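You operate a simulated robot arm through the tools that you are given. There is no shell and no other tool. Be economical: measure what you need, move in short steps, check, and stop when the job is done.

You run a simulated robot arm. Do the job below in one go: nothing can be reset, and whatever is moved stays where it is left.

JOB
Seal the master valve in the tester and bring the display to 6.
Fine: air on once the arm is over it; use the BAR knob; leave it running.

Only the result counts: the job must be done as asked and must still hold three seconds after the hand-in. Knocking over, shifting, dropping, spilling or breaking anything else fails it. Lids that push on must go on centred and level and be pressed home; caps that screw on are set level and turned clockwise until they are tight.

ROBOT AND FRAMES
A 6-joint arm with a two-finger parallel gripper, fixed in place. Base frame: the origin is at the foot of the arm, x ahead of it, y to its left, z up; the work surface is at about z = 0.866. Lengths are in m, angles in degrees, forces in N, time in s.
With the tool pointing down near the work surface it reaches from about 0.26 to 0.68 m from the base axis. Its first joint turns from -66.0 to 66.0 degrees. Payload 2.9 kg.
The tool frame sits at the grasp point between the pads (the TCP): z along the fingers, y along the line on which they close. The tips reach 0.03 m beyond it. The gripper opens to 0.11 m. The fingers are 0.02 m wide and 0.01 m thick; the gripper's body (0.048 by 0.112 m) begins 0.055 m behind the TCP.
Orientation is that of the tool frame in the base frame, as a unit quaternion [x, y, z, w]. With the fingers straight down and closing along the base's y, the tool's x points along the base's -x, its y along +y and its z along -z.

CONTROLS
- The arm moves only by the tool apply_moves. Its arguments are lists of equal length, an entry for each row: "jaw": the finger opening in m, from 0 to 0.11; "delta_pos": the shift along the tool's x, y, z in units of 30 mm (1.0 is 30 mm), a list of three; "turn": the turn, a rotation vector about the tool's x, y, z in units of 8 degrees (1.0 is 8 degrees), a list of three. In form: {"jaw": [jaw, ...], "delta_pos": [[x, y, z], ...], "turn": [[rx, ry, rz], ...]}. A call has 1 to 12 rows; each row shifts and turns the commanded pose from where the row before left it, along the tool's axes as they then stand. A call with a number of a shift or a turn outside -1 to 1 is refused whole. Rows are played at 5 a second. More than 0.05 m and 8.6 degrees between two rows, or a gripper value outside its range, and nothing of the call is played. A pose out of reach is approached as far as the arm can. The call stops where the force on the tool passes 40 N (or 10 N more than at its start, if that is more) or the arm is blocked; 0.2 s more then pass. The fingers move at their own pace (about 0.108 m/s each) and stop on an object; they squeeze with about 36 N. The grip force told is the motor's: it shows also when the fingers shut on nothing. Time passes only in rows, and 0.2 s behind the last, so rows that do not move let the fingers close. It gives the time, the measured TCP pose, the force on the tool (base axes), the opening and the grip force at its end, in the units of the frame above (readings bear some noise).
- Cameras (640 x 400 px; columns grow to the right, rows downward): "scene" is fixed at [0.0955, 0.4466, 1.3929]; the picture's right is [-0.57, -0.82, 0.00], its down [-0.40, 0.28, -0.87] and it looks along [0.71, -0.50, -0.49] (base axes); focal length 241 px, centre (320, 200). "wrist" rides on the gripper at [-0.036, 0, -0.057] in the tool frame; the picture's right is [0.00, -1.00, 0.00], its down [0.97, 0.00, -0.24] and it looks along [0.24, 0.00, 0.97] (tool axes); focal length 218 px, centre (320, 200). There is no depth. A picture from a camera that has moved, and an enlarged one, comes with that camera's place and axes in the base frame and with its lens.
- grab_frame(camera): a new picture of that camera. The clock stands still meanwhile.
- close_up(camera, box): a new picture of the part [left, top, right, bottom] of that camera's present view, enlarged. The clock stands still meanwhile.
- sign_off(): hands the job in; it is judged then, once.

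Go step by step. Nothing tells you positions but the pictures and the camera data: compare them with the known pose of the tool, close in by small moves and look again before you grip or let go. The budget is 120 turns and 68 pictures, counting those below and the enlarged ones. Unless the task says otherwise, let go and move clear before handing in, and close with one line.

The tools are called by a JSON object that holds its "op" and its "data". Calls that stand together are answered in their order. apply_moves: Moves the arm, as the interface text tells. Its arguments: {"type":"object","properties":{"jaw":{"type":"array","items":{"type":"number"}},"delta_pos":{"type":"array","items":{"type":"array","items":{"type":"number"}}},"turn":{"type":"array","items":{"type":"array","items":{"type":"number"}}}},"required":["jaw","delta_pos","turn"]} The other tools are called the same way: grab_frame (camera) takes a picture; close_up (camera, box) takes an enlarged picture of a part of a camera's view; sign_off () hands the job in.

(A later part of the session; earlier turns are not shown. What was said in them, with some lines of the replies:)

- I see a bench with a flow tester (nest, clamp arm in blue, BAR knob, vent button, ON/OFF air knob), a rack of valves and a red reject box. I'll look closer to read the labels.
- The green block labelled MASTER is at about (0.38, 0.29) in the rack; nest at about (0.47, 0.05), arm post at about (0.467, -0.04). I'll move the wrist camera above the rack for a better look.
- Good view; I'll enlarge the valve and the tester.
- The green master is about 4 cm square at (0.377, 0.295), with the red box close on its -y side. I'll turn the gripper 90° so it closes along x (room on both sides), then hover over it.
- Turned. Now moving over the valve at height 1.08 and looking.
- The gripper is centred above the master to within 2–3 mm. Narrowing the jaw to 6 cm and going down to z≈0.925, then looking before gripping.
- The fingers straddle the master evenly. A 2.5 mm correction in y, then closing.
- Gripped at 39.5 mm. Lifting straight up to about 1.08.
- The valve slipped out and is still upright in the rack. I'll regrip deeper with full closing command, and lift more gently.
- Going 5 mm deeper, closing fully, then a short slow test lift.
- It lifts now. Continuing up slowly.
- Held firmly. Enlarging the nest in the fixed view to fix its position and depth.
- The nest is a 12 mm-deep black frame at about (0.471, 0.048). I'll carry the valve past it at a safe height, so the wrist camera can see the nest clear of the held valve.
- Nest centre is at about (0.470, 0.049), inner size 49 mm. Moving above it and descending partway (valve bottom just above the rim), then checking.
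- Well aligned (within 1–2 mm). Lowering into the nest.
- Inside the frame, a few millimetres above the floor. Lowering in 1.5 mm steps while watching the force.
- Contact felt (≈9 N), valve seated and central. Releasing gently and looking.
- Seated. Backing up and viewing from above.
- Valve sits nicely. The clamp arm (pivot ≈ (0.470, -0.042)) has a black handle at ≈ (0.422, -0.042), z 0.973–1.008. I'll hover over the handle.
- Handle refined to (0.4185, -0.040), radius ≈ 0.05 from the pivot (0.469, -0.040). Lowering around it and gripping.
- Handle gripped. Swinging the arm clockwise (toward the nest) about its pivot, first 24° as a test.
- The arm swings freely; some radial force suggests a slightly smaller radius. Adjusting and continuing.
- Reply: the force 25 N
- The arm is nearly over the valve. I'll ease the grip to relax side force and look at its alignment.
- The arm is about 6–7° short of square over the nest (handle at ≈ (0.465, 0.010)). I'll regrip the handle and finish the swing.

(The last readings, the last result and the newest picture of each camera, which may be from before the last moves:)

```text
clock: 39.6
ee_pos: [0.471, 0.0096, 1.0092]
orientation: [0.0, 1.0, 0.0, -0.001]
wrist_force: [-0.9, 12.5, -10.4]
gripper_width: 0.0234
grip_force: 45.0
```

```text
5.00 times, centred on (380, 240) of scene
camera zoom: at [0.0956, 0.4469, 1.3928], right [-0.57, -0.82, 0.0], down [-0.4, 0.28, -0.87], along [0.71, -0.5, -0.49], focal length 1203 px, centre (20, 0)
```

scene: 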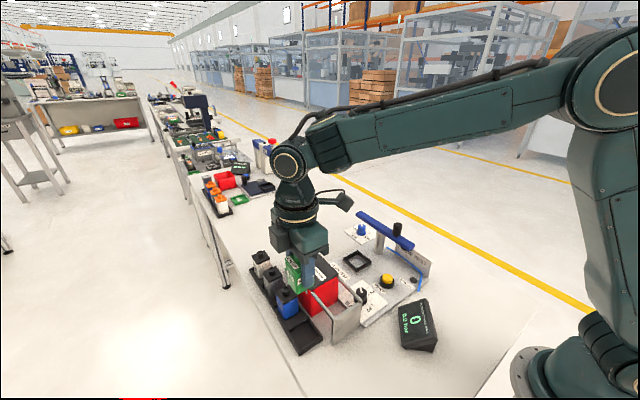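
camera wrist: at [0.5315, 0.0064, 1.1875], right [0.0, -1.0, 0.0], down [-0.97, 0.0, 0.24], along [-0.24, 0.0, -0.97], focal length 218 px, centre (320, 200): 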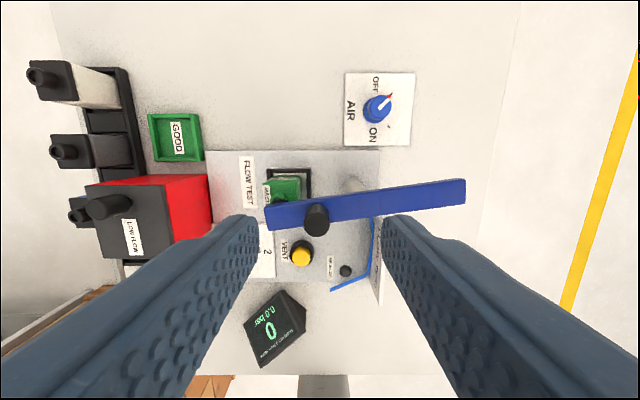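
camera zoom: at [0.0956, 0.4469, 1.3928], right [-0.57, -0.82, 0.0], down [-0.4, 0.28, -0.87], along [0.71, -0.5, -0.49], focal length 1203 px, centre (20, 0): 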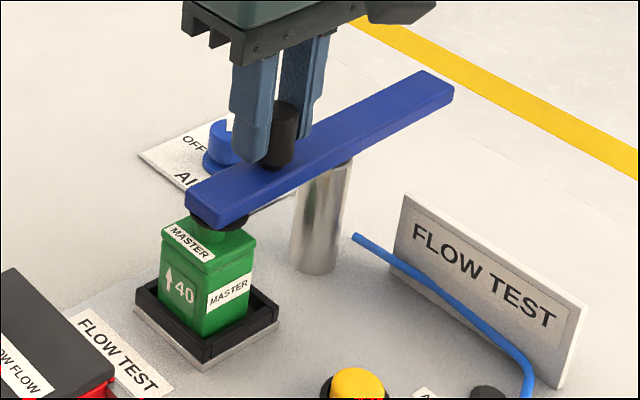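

Moved another 6 mm. Releasing and checking the angle from above.

{"op": "apply_moves", "data": {"jaw": [0.034, 0.05, 0.05, 0.05, 0.05, 0.05, 0.05, 0.05, 0.05], "delta_pos": [[0, 0, 0], [0, 0, 0], [0, 0, -0.3], [0, 0, -0.7], [0, 0, -1], [0, 0, -1], [-0.4, 0, -1], [-0.4, 0, -1], [0, 0, -0.5]], "turn": [[0, 0, 0], [0, 0, 0], [0, 0, 0], [0, 0, 0], [0, 0, 0], [0, 0, 0], [0, 0, 0], [0, 0, 0], [0, 0, 0]]}}

{"op": "close_up", "data": {"camera": "wrist", "box": [220, 60, 480, 260]}}

{"op": "close_up", "data": {"camera": "scene", "box": [340, 220, 400, 275]}}

```text
clock: 41.6
ee_pos: [0.4942, 0.007, 1.1727]
orientation: [0.002, 1.0, 0.0, -0.001]
wrist_force: [0.8, 0.4, 0.0]
gripper_width: 0.0501
grip_force: 0.2
```

```text
2.00 times, centred on (350, 160) of wrist
camera zoom: at [0.5308, 0.0082, 1.2307], right [0.0, -1.0, 0.0], down [-0.97, 0.0, 0.24], along [-0.24, 0.0, -0.97], focal length 436 px, centre (260, 280)
```

zoom: 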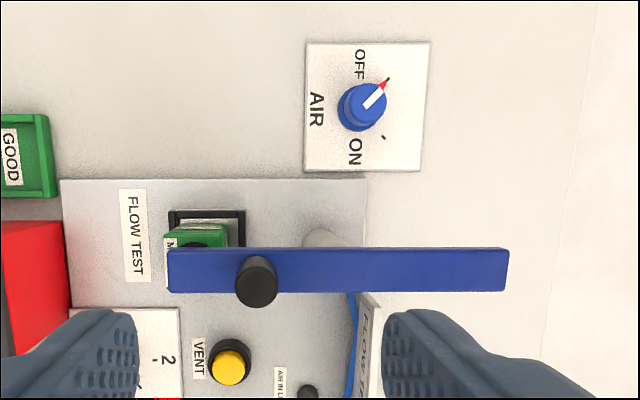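

```text
7.27 times, centred on (370, 248) of scene
camera zoom: at [0.0955, 0.4466, 1.3929], right [-0.57, -0.82, 0.0], down [-0.4, 0.28, -0.87], along [0.71, -0.5, -0.49], focal length 1750 px, centre (-44, -146)
```

zoom: 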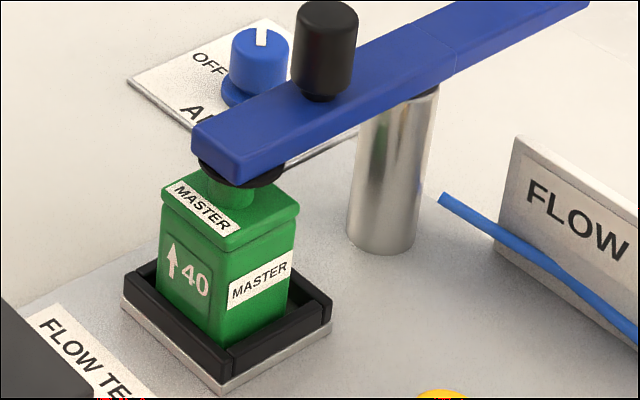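

The arm is now square over the valve with its pad on the stem. Next the AIR knob at ≈ (0.578, -0.067): it needs 90° clockwise from OFF to ON. Hovering above it.

{"op": "apply_moves", "data": {"jaw": [0.05, 0.05, 0.05, 0.05, 0.05, 0.05, 0.05, 0.05, 0.05], "delta_pos": [[-0.9, -0.82, 0], [-0.95, -0.82, 0], [-0.96, -0.83, 0], [0, 0, 1], [0, 0, 1], [0, 0, 1], [0, 0, 1], [0, 0, 1], [0, 0, 0.7]], "turn": [[0, 0, 0], [0, 0, 0], [0, 0, 0], [0, 0, 0], [0, 0, 0], [0, 0, 0], [0, 0, 0], [0, 0, 0], [0, 0, 0]]}}

{"op": "grab_frame", "data": {"camera": "wrist"}}

```text
clock: 43.6
ee_pos: [0.5812, -0.0655, 1.0041]
orientation: [0.002, 1.0, 0.0, 0.0]
wrist_force: [1.2, -0.2, 0.0]
gripper_width: 0.0499
grip_force: 0.0
```

```text
24 pictures are left
camera wrist: at [0.6173, -0.0659, 1.0612], right [0.0, -1.0, 0.0], down [-0.97, 0.0, 0.24], along [-0.24, 0.0, -0.97], focal length 218 px, centre (320, 200)
```

wrist: 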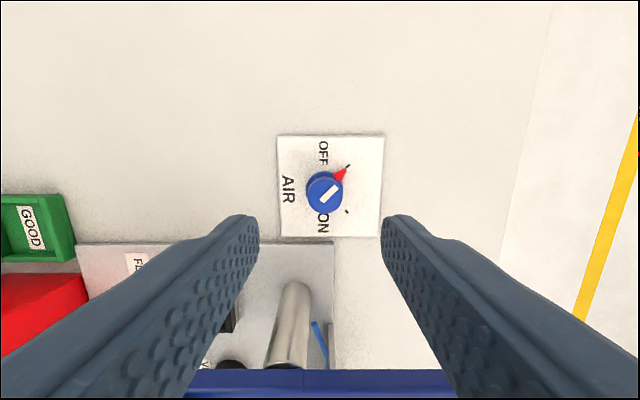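

Knob centre refined to (0.5815, -0.069). Lowering around it and gripping.

{"op": "apply_moves", "data": {"jaw": [0.05, 0.05, 0.05, 0.05, 0.0, 0.0, 0.0], "delta_pos": [[-0.02, -0.1, 0.5], [0, 0, 1], [0, 0, 1], [0, 0, 0.5], [0, 0, 0], [0, 0, 0], [0, 0, 0]], "turn": [[0, 0, 0], [0, 0, 0], [0, 0, 0], [0, 0, 0], [0, 0, 0], [0, 0, 0], [0, 0, 0]]}}

{"op": "close_up", "data": {"camera": "scene", "box": [325, 190, 425, 270]}}

```text
clock: 45.2
ee_pos: [0.5796, -0.0691, 0.9124]
orientation: [0.006, 1.0, -0.001, 0.0]
wrist_force: [-2.3, -24.9, -7.0]
gripper_width: 0.0277
grip_force: 44.7
```

```text
5.00 times, centred on (375, 230) of scene
camera zoom: at [0.0956, 0.4459, 1.3931], right [-0.57, -0.82, 0.0], down [-0.4, 0.28, -0.87], along [0.71, -0.5, -0.49], focal length 1203 px, centre (45, 50)
```

zoom: 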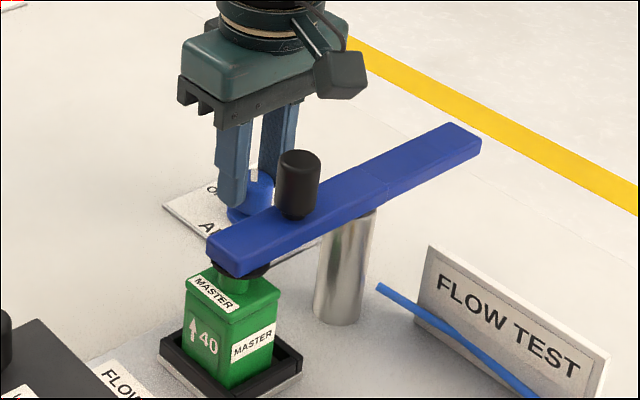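

There's a 25 N side force, so I ease the TCP 1 mm toward -y, then begin turning clockwise.

{"op": "apply_moves", "data": {"jaw": [0, 0, 0, 0], "delta_pos": [[0, -0.035, 0], [0, 0, 0], [0, 0, 0], [0, 0, 0]], "turn": [[0, 0, 0], [0, 0, 1], [0, 0, 1], [0, 0, 0]]}}

```text
clock: 46.2
ee_pos: [0.5803, -0.0711, 0.9121]
orientation: [0.143, 0.99, -0.001, 0.0]
wrist_force: [-1.2, -21.8, -13.3]
gripper_width: 0.0275
grip_force: 45.3
```

{"op": "apply_moves", "data": {"jaw": [0, 0, 0, 0, 0], "delta_pos": [[0.01, -0.04, 0], [0, 0, 0], [0, 0, 0], [0, 0, 0], [0, 0, 0]], "turn": [[0, 0, 0], [0, 0, 1], [0, 0, 1], [0, 0, 1], [0, 0, 0]]}}

```text
clock: 47.4
ee_pos: [0.5796, -0.0705, 0.9127]
orientation: [0.344, 0.939, 0.0, -0.001]
wrist_force: [5.8, -13.7, -25.5]
gripper_width: 0.0275
grip_force: 44.1
```

Downward pull is building, so I'll lower by 1 mm and continue turning.

{"op": "apply_moves", "data": {"jaw": [0, 0, 0, 0, 0], "delta_pos": [[0, 0, 0.04], [0, 0, 0], [0, 0, 0.01], [0, 0, 0.01], [0, 0, 0]], "turn": [[0, 0, 0], [0, 0, 1], [0, 0, 1], [0, 0, 1], [0, 0, 0]]}}

{"op": "grab_frame", "data": {"camera": "wrist"}}

```text
clock: 48.6
ee_pos: [0.5791, -0.0713, 0.9128]
orientation: [0.532, 0.846, 0.0, 0.0]
wrist_force: [-9.6, -16.2, 2.9]
gripper_width: 0.0278
grip_force: 45.1
```

```text
22 pictures are left
camera wrist: at [0.5947, -0.1038, 0.9695], right [-0.9, -0.43, 0.0], down [-0.42, 0.87, 0.24], along [-0.1, 0.22, -0.97], focal length 218 px, centre (320, 200)
```

wrist: 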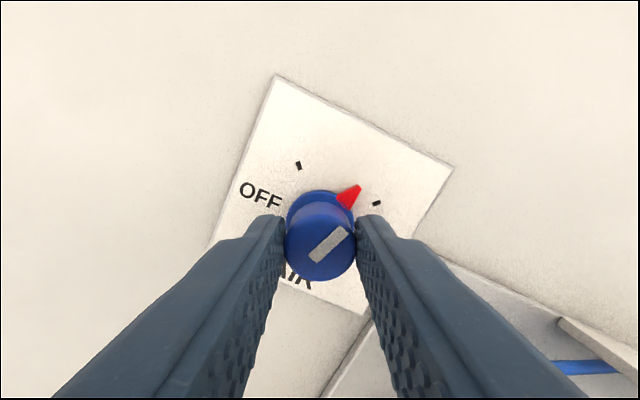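

The pointer follows; about 25° remain to the ON tick. Turning on.

{"op": "apply_moves", "data": {"jaw": [0, 0, 0, 0, 0], "delta_pos": [[0.02, 0, 0], [0, 0, 0], [0, 0, 0], [0, 0, 0], [0, 0, 0]], "turn": [[0, 0, 0], [0, 0, 1], [0, 0, 1], [0, 0, 1], [0, 0, 0.2]]}}

{"op": "grab_frame", "data": {"camera": "wrist"}}

{"op": "close_up", "data": {"camera": "scene", "box": [340, 230, 450, 360]}}

```text
clock: 49.8
ee_pos: [0.5788, -0.0729, 0.9132]
orientation: [0.708, 0.707, -0.001, 0.0]
wrist_force: [-22.1, -20.2, 17.1]
gripper_width: 0.0274
grip_force: 45.1
```

```text
21 pictures are left
camera wrist: at [0.5785, -0.1074, 0.9694], right [-1.0, 0.0, 0.0], down [0.0, 0.97, 0.24], along [0.0, 0.24, -0.97], focal length 218 px, centre (320, 200)
```

wrist: 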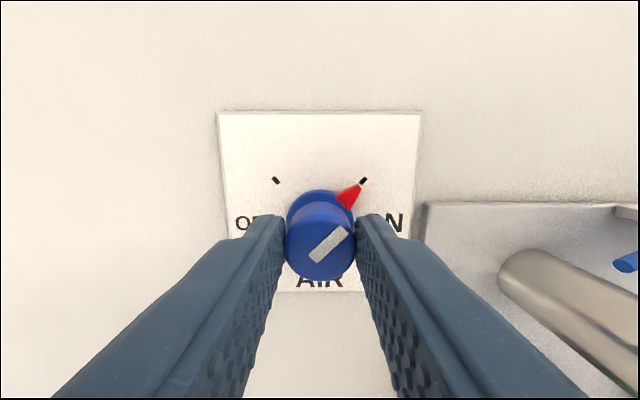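

```text
3.08 times, centred on (395, 295) of scene
camera zoom: at [0.0946, 0.4461, 1.3932], right [-0.57, -0.82, 0.0], down [-0.4, 0.28, -0.87], along [0.71, -0.5, -0.49], focal length 740 px, centre (89, -92)
```

zoom: 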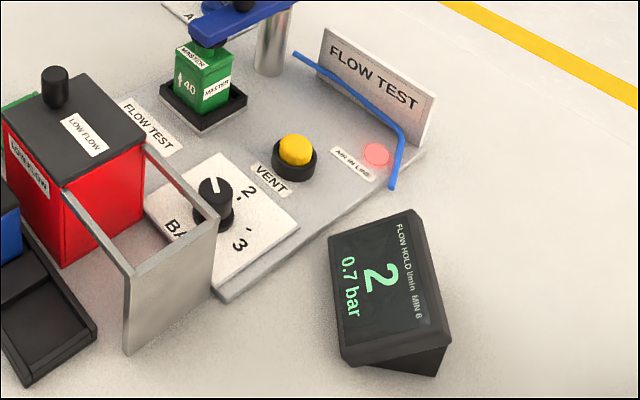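

Air is on (red lamp, 2 l/min at 0.7 bar and rising). Letting go of the knob and rising clear.

{"op": "apply_moves", "data": {"jaw": [0.04, 0.05, 0.05, 0.05, 0.05, 0.05, 0.05, 0.05, 0.05, 0.05, 0.05], "delta_pos": [[0, 0, 0], [0, 0, 0], [0, 0, -0.3], [0, 0, -0.7], [0, 0, -1], [0, 0, -1], [0, 0, -1], [0, 0, -1], [0, 0, -1], [0, 0, -0.7], [0, 0, 0]], "turn": [[0, 0, 0], [0, 0, 0], [0, 0, 0], [0, 0, 0], [0, 0, 0], [0, 0, 0], [0, 0, 0], [0, 0, 0], [0, 0, 0], [0, 0, 0], [0, 0, 0]]}}

{"op": "close_up", "data": {"camera": "scene", "box": [340, 200, 450, 360]}}

```text
clock: 52.2
ee_pos: [0.5775, -0.0685, 1.1128]
orientation: [0.706, 0.708, -0.001, 0.001]
wrist_force: [-0.4, -0.7, 1.0]
gripper_width: 0.05
grip_force: 0.0
```

```text
2.50 times, centred on (395, 280) of scene
camera zoom: at [0.0955, 0.4466, 1.3929], right [-0.57, -0.82, 0.0], down [-0.4, 0.28, -0.87], along [0.71, -0.5, -0.49], focal length 602 px, centre (132, 0)
```

zoom: 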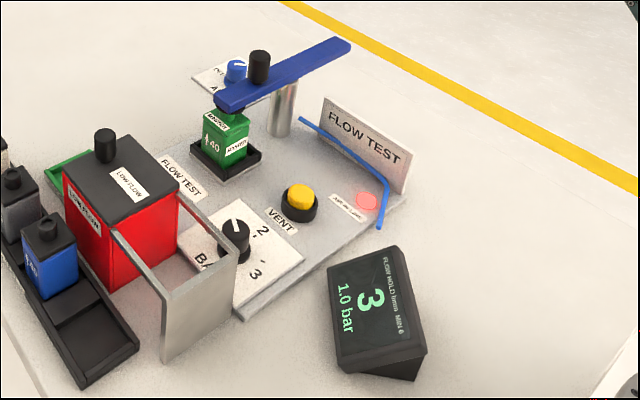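

Display reads 3 at 1.0 bar, so about 2 bar should give 6. Moving over the BAR knob (≈ (0.370, 0.136)), gripper turned to 45° so I can rotate 45° clockwise.

{"op": "apply_moves", "data": {"jaw": [0.05, 0.05, 0.05, 0.05, 0.05, 0.05, 0.05, 0.045, 0.045, 0.045, 0.045, 0.045], "delta_pos": [[0.976, -0.99, 0], [0.976, -0.99, 0], [0.976, -0.99, 0], [0.976, -0.99, 0], [0.976, -0.99, 0], [0.976, -0.99, 0], [0.976, -0.99, 0], [0, 0, 0], [0, 0, 0], [0, 0, 0], [0, 0, 0], [0, 0, 0]], "turn": [[0, 0, 0], [0, 0, 0], [0, 0, 0], [0, 0, 0], [0, 0, 0], [0, 0, 0], [0, 0, -0.63], [0, 0, -1], [0, 0, -1], [0, 0, -1], [0, 0, -1], [0, 0, -1]]}}

{"op": "grab_frame", "data": {"camera": "wrist"}}

```text
clock: 54.8
ee_pos: [0.3717, 0.1346, 1.1125]
orientation: [0.379, 0.925, 0.0, 0.0]
wrist_force: [0.7, 0.0, 0.0]
gripper_width: 0.0449
grip_force: 0.1
```

```text
18 pictures are left
camera wrist: at [0.3967, 0.1098, 1.1698], right [-0.7, -0.71, 0.0], down [-0.69, 0.68, 0.24], along [-0.17, 0.17, -0.97], focal length 218 px, centre (320, 200)
```

wrist: 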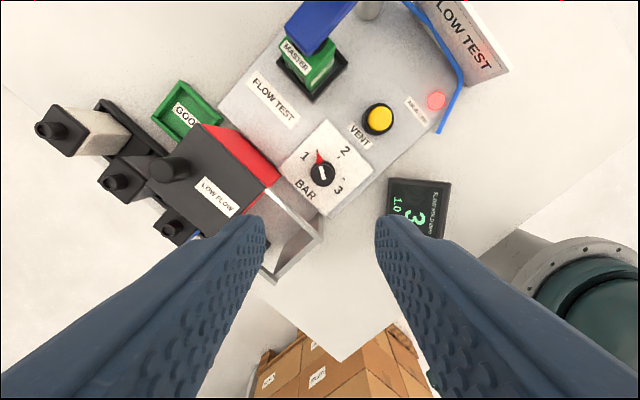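

Knob at ≈ (0.371, 0.131). Centring, going down partway, and looking again.

{"op": "apply_moves", "data": {"jaw": [0.045, 0.045, 0.045, 0.045, 0.045, 0.045], "delta_pos": [[-0.09, -0.09, 0], [0, 0, 1], [0, 0, 1], [0, 0, 1], [0, 0, 1], [0, 0, 0.5]], "turn": [[0, 0, 0], [0, 0, 0], [0, 0, 0], [0, 0, 0], [0, 0, 0], [0, 0, 0]]}}

{"op": "grab_frame", "data": {"camera": "wrist"}}

{"op": "close_up", "data": {"camera": "scene", "box": [290, 235, 440, 355]}}

```text
clock: 56.2
ee_pos: [0.3702, 0.1306, 0.977]
orientation: [0.38, 0.925, -0.001, 0.0]
wrist_force: [0.6, 0.0, -0.4]
gripper_width: 0.0449
grip_force: 0.2
```

```text
17 pictures are left
camera wrist: at [0.3958, 0.1062, 1.034], right [-0.7, -0.71, 0.0], down [-0.69, 0.68, 0.24], along [-0.17, 0.17, -0.97], focal length 218 px, centre (320, 200)
```

wrist: 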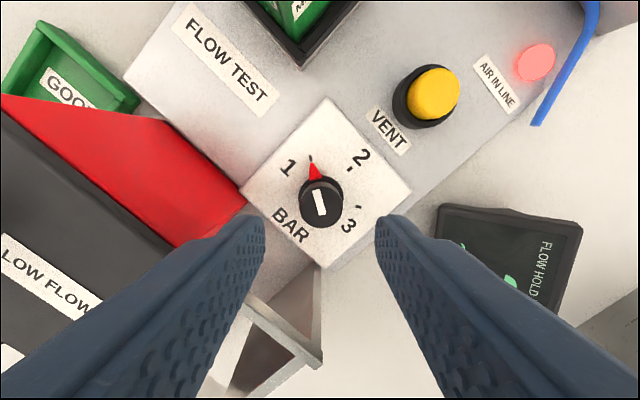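

```text
3.33 times, centred on (365, 295) of scene
camera zoom: at [0.0955, 0.4466, 1.3929], right [-0.57, -0.82, 0.0], down [-0.4, 0.28, -0.87], along [0.71, -0.5, -0.49], focal length 802 px, centre (170, -117)
```

zoom: 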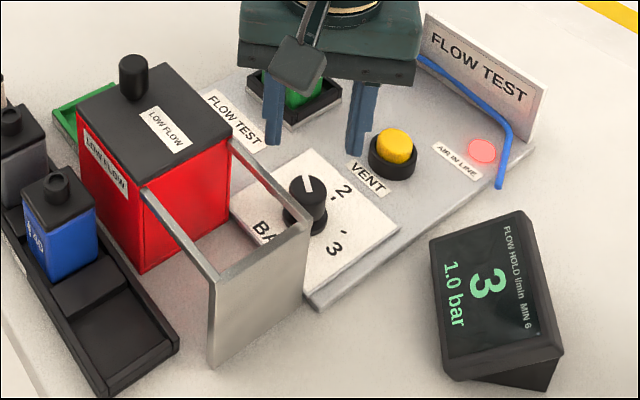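

Centred. Lowering and gripping the BAR knob.

{"op": "apply_moves", "data": {"jaw": [0.045, 0.045, 0.045, 0.0, 0.0, 0.0], "delta_pos": [[-0.02, 0.02, 0.4], [0, 0, 1], [0, 0, 0.6], [0, 0, 0], [0, 0, 0], [0, 0, 0]], "turn": [[0, 0, 0], [0, 0, 0], [0, 0, 0], [0, 0, 0], [0, 0, 0], [0, 0, 0]]}}

```text
clock: 57.6
ee_pos: [0.3699, 0.1304, 0.9163]
orientation: [0.381, 0.925, -0.001, 0.0]
wrist_force: [-6.2, -8.2, 2.0]
gripper_width: 0.0267
grip_force: 44.5
```

Gripped. Turning 32° clockwise first and reading the display.

{"op": "apply_moves", "data": {"jaw": [0, 0, 0, 0, 0, 0, 0, 0], "delta_pos": [[0, -0.02, 0], [0, 0, 0], [0, 0, 0], [0, 0, 0], [0, 0, 0], [0, 0, 0], [0, 0, 0], [0, 0, 0]], "turn": [[0, 0, 0], [0, 0, 1], [0, 0, 1], [0, 0, 1], [0, 0, 1], [0, 0, 0], [0, 0, 0], [0, 0, 0]]}}

{"op": "close_up", "data": {"camera": "scene", "box": [340, 210, 450, 360]}}

{"op": "grab_frame", "data": {"camera": "wrist"}}

```text
clock: 59.4
ee_pos: [0.3678, 0.1288, 0.9168]
orientation: [0.62, 0.784, -0.002, -0.002]
wrist_force: [-9.2, 0.4, -33.6]
gripper_width: 0.0269
grip_force: 45.4
```

```text
2.67 times, centred on (395, 285) of scene
camera zoom: at [0.0957, 0.4467, 1.3929], right [-0.57, -0.82, 0.0], down [-0.4, 0.28, -0.87], along [0.71, -0.5, -0.49], focal length 642 px, centre (120, -27)
```

zoom: 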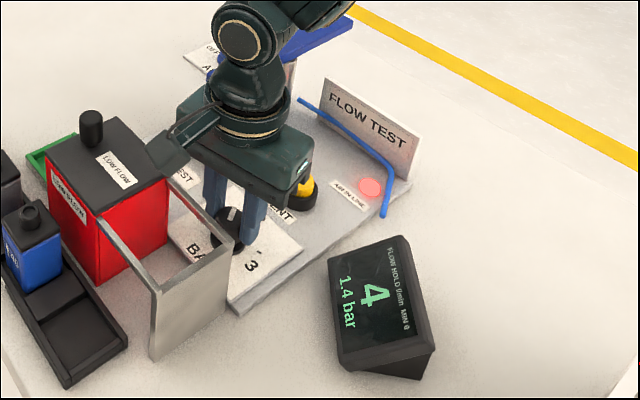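

```text
14 pictures are left
camera wrist: at [0.3777, 0.0945, 0.9734], right [-0.97, -0.23, 0.0], down [-0.22, 0.94, 0.24], along [-0.06, 0.23, -0.97], focal length 218 px, centre (320, 200)
```

wrist: 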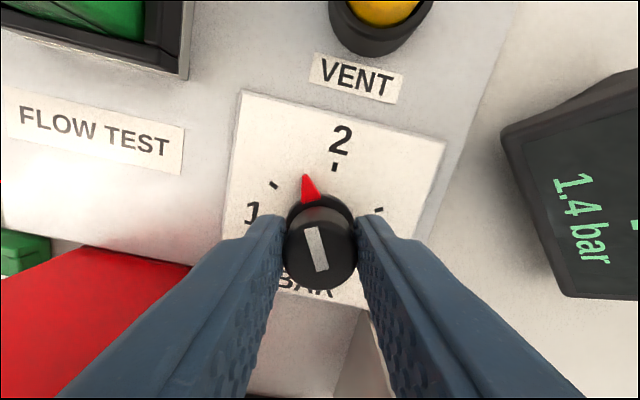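

1.4 bar, 4 l/min; pointer partway to 2. Relieving the vertical pull and turning 24° more.

{"op": "apply_moves", "data": {"jaw": [0, 0, 0, 0, 0, 0, 0, 0], "delta_pos": [[0, 0, 0.04], [0, 0, 0], [0, 0, 0], [0, 0, 0], [0, 0, 0], [0, 0, 0], [0, 0, 0], [0, 0, 0]], "turn": [[0, 0, 0], [0, 0, 1], [0, 0, 1], [0, 0, 1], [0, 0, 0], [0, 0, 0], [0, 0, 0], [0, 0, 0]]}}

{"op": "close_up", "data": {"camera": "scene", "box": [380, 290, 450, 360]}}

{"op": "grab_frame", "data": {"camera": "wrist"}}

```text
clock: 61.2
ee_pos: [0.3682, 0.1289, 0.9161]
orientation: [0.77, 0.638, -0.004, -0.002]
wrist_force: [-31.9, -1.9, 26.1]
gripper_width: 0.0271
grip_force: 45.0
```

```text
5.71 times, centred on (415, 325) of scene
camera zoom: at [0.0944, 0.4464, 1.3931], right [-0.57, -0.82, 0.0], down [-0.4, 0.28, -0.87], along [0.71, -0.5, -0.49], focal length 1375 px, centre (-223, -514)
```

zoom: 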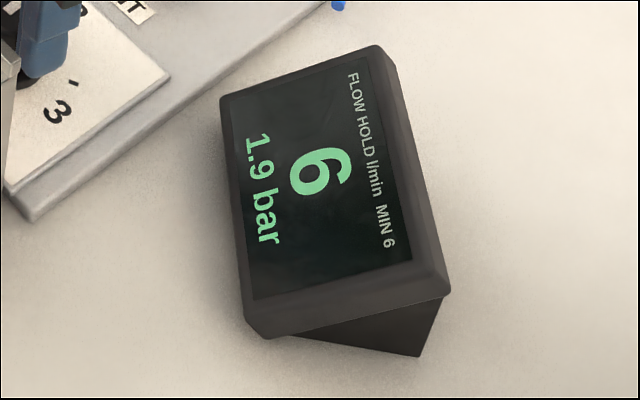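

```text
12 pictures are left
camera wrist: at [0.3618, 0.0943, 0.9736], right [-0.98, 0.19, 0.01], down [0.18, 0.95, 0.24], along [0.04, 0.23, -0.97], focal length 218 px, centre (320, 200)
```

wrist: 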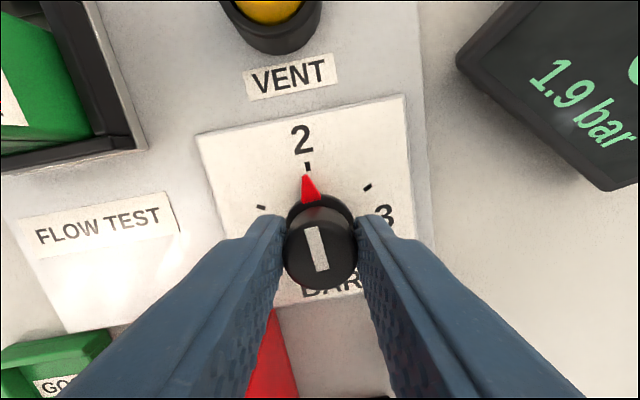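

Display reads 6 at 1.9 bar, pointer a hair short of 2. A small 3° nudge, then releasing and rising.

{"op": "apply_moves", "data": {"jaw": [0, 0, 0, 0.035, 0.045, 0.045, 0.045, 0.045, 0.045, 0.045, 0.045, 0.045], "delta_pos": [[0, -0.02, -0.02], [0, 0, 0], [0, 0, 0], [0, 0, 0], [0, 0, 0], [0, 0, -0.3], [0, 0, -0.7], [0, 0, -1], [0, 0, -1], [0, 0, -1], [0, 0, -1], [0, 0, -1]], "turn": [[0, 0, 0.4], [0, 0, 0], [0, 0, 0], [0, 0, 0], [0, 0, 0], [0, 0, 0], [0, 0, 0], [0, 0, 0], [0, 0, 0], [0, 0, 0], [0, 0, 0], [0, 0, 0]]}}

{"op": "close_up", "data": {"camera": "scene", "box": [340, 210, 450, 360]}}

{"op": "grab_frame", "data": {"camera": "wrist"}}

```text
clock: 63.8
ee_pos: [0.3685, 0.1315, 1.0978]
orientation: [0.788, 0.616, 0.0, 0.0]
wrist_force: [0.5, 0.1, -0.1]
gripper_width: 0.0449
grip_force: 0.1
```

```text
2.67 times, centred on (395, 285) of scene
camera zoom: at [0.0955, 0.4466, 1.3929], right [-0.57, -0.82, 0.0], down [-0.4, 0.28, -0.87], along [0.71, -0.5, -0.49], focal length 642 px, centre (120, -27)
```

zoom: 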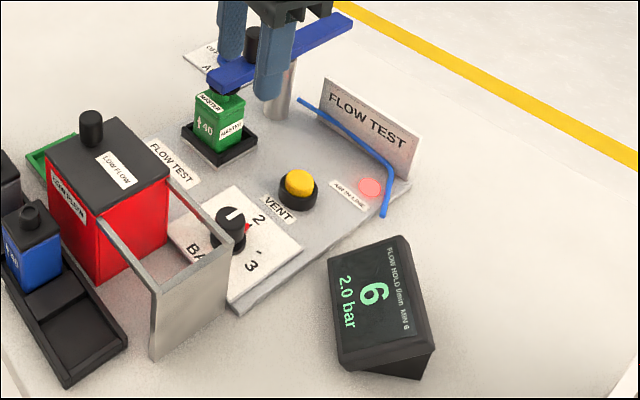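

```text
10 pictures are left
camera wrist: at [0.361, 0.0976, 1.1556], right [-0.97, 0.24, 0.0], down [0.23, 0.94, 0.24], along [0.06, 0.23, -0.97], focal length 218 px, centre (320, 200)
```

wrist: 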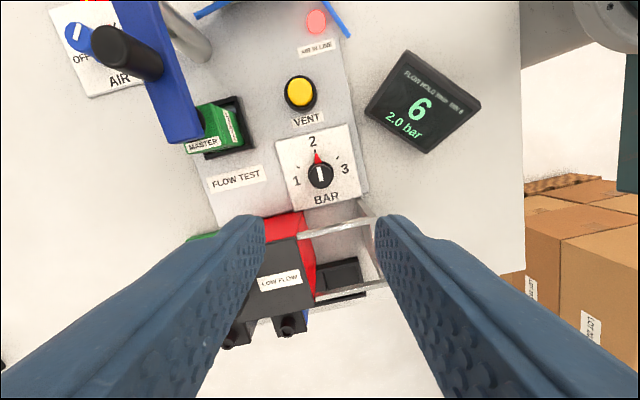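

Display shows 6 at 2.0 bar with the gripper clear. Waiting a couple of seconds to confirm it holds.

{"op": "apply_moves", "data": {"jaw": [0.045, 0.045, 0.045, 0.045, 0.045, 0.045, 0.045, 0.045, 0.045, 0.045, 0.045, 0.045], "delta_pos": [[0, 0, -0.5], [0, 0, 0], [0, 0, 0], [0, 0, 0], [0, 0, 0], [0, 0, 0], [0, 0, 0], [0, 0, 0], [0, 0, 0], [0, 0, 0], [0, 0, 0], [0, 0, 0]], "turn": [[0, 0, 0], [0, 0, 0], [0, 0, 0], [0, 0, 0], [0, 0, 0], [0, 0, 0], [0, 0, 0], [0, 0, 0], [0, 0, 0], [0, 0, 0], [0, 0, 0], [0, 0, 0]]}}

{"op": "close_up", "data": {"camera": "scene", "box": [340, 210, 450, 360]}}

```text
clock: 66.4
ee_pos: [0.3687, 0.132, 1.1133]
orientation: [0.788, 0.616, -0.001, 0.0]
wrist_force: [-0.3, -0.2, 0.5]
gripper_width: 0.0448
grip_force: 0.1
```

```text
2.67 times, centred on (395, 285) of scene
camera zoom: at [0.0955, 0.4466, 1.3929], right [-0.57, -0.82, 0.0], down [-0.4, 0.28, -0.87], along [0.71, -0.5, -0.49], focal length 642 px, centre (120, -27)
```

zoom: 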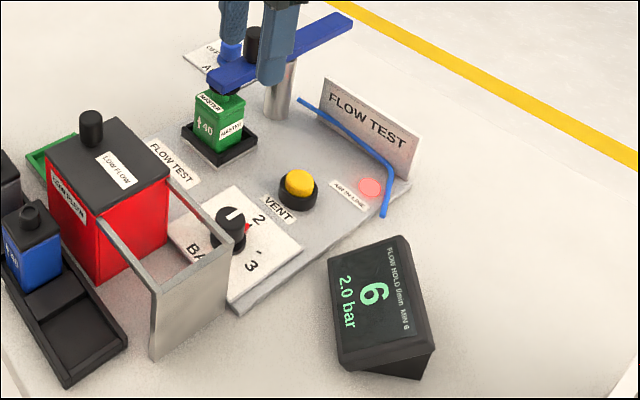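

The display is steady at 6 with 2.0 bar, the air is on and the gripper is clear, so I'm handing in.

{"op": "sign_off", "data": {}}

```text
The job is handed in.
```

The master valve is sealed in the tester with the air on and left running, and the display held steady at 6 (2.0 bar) before I handed in.
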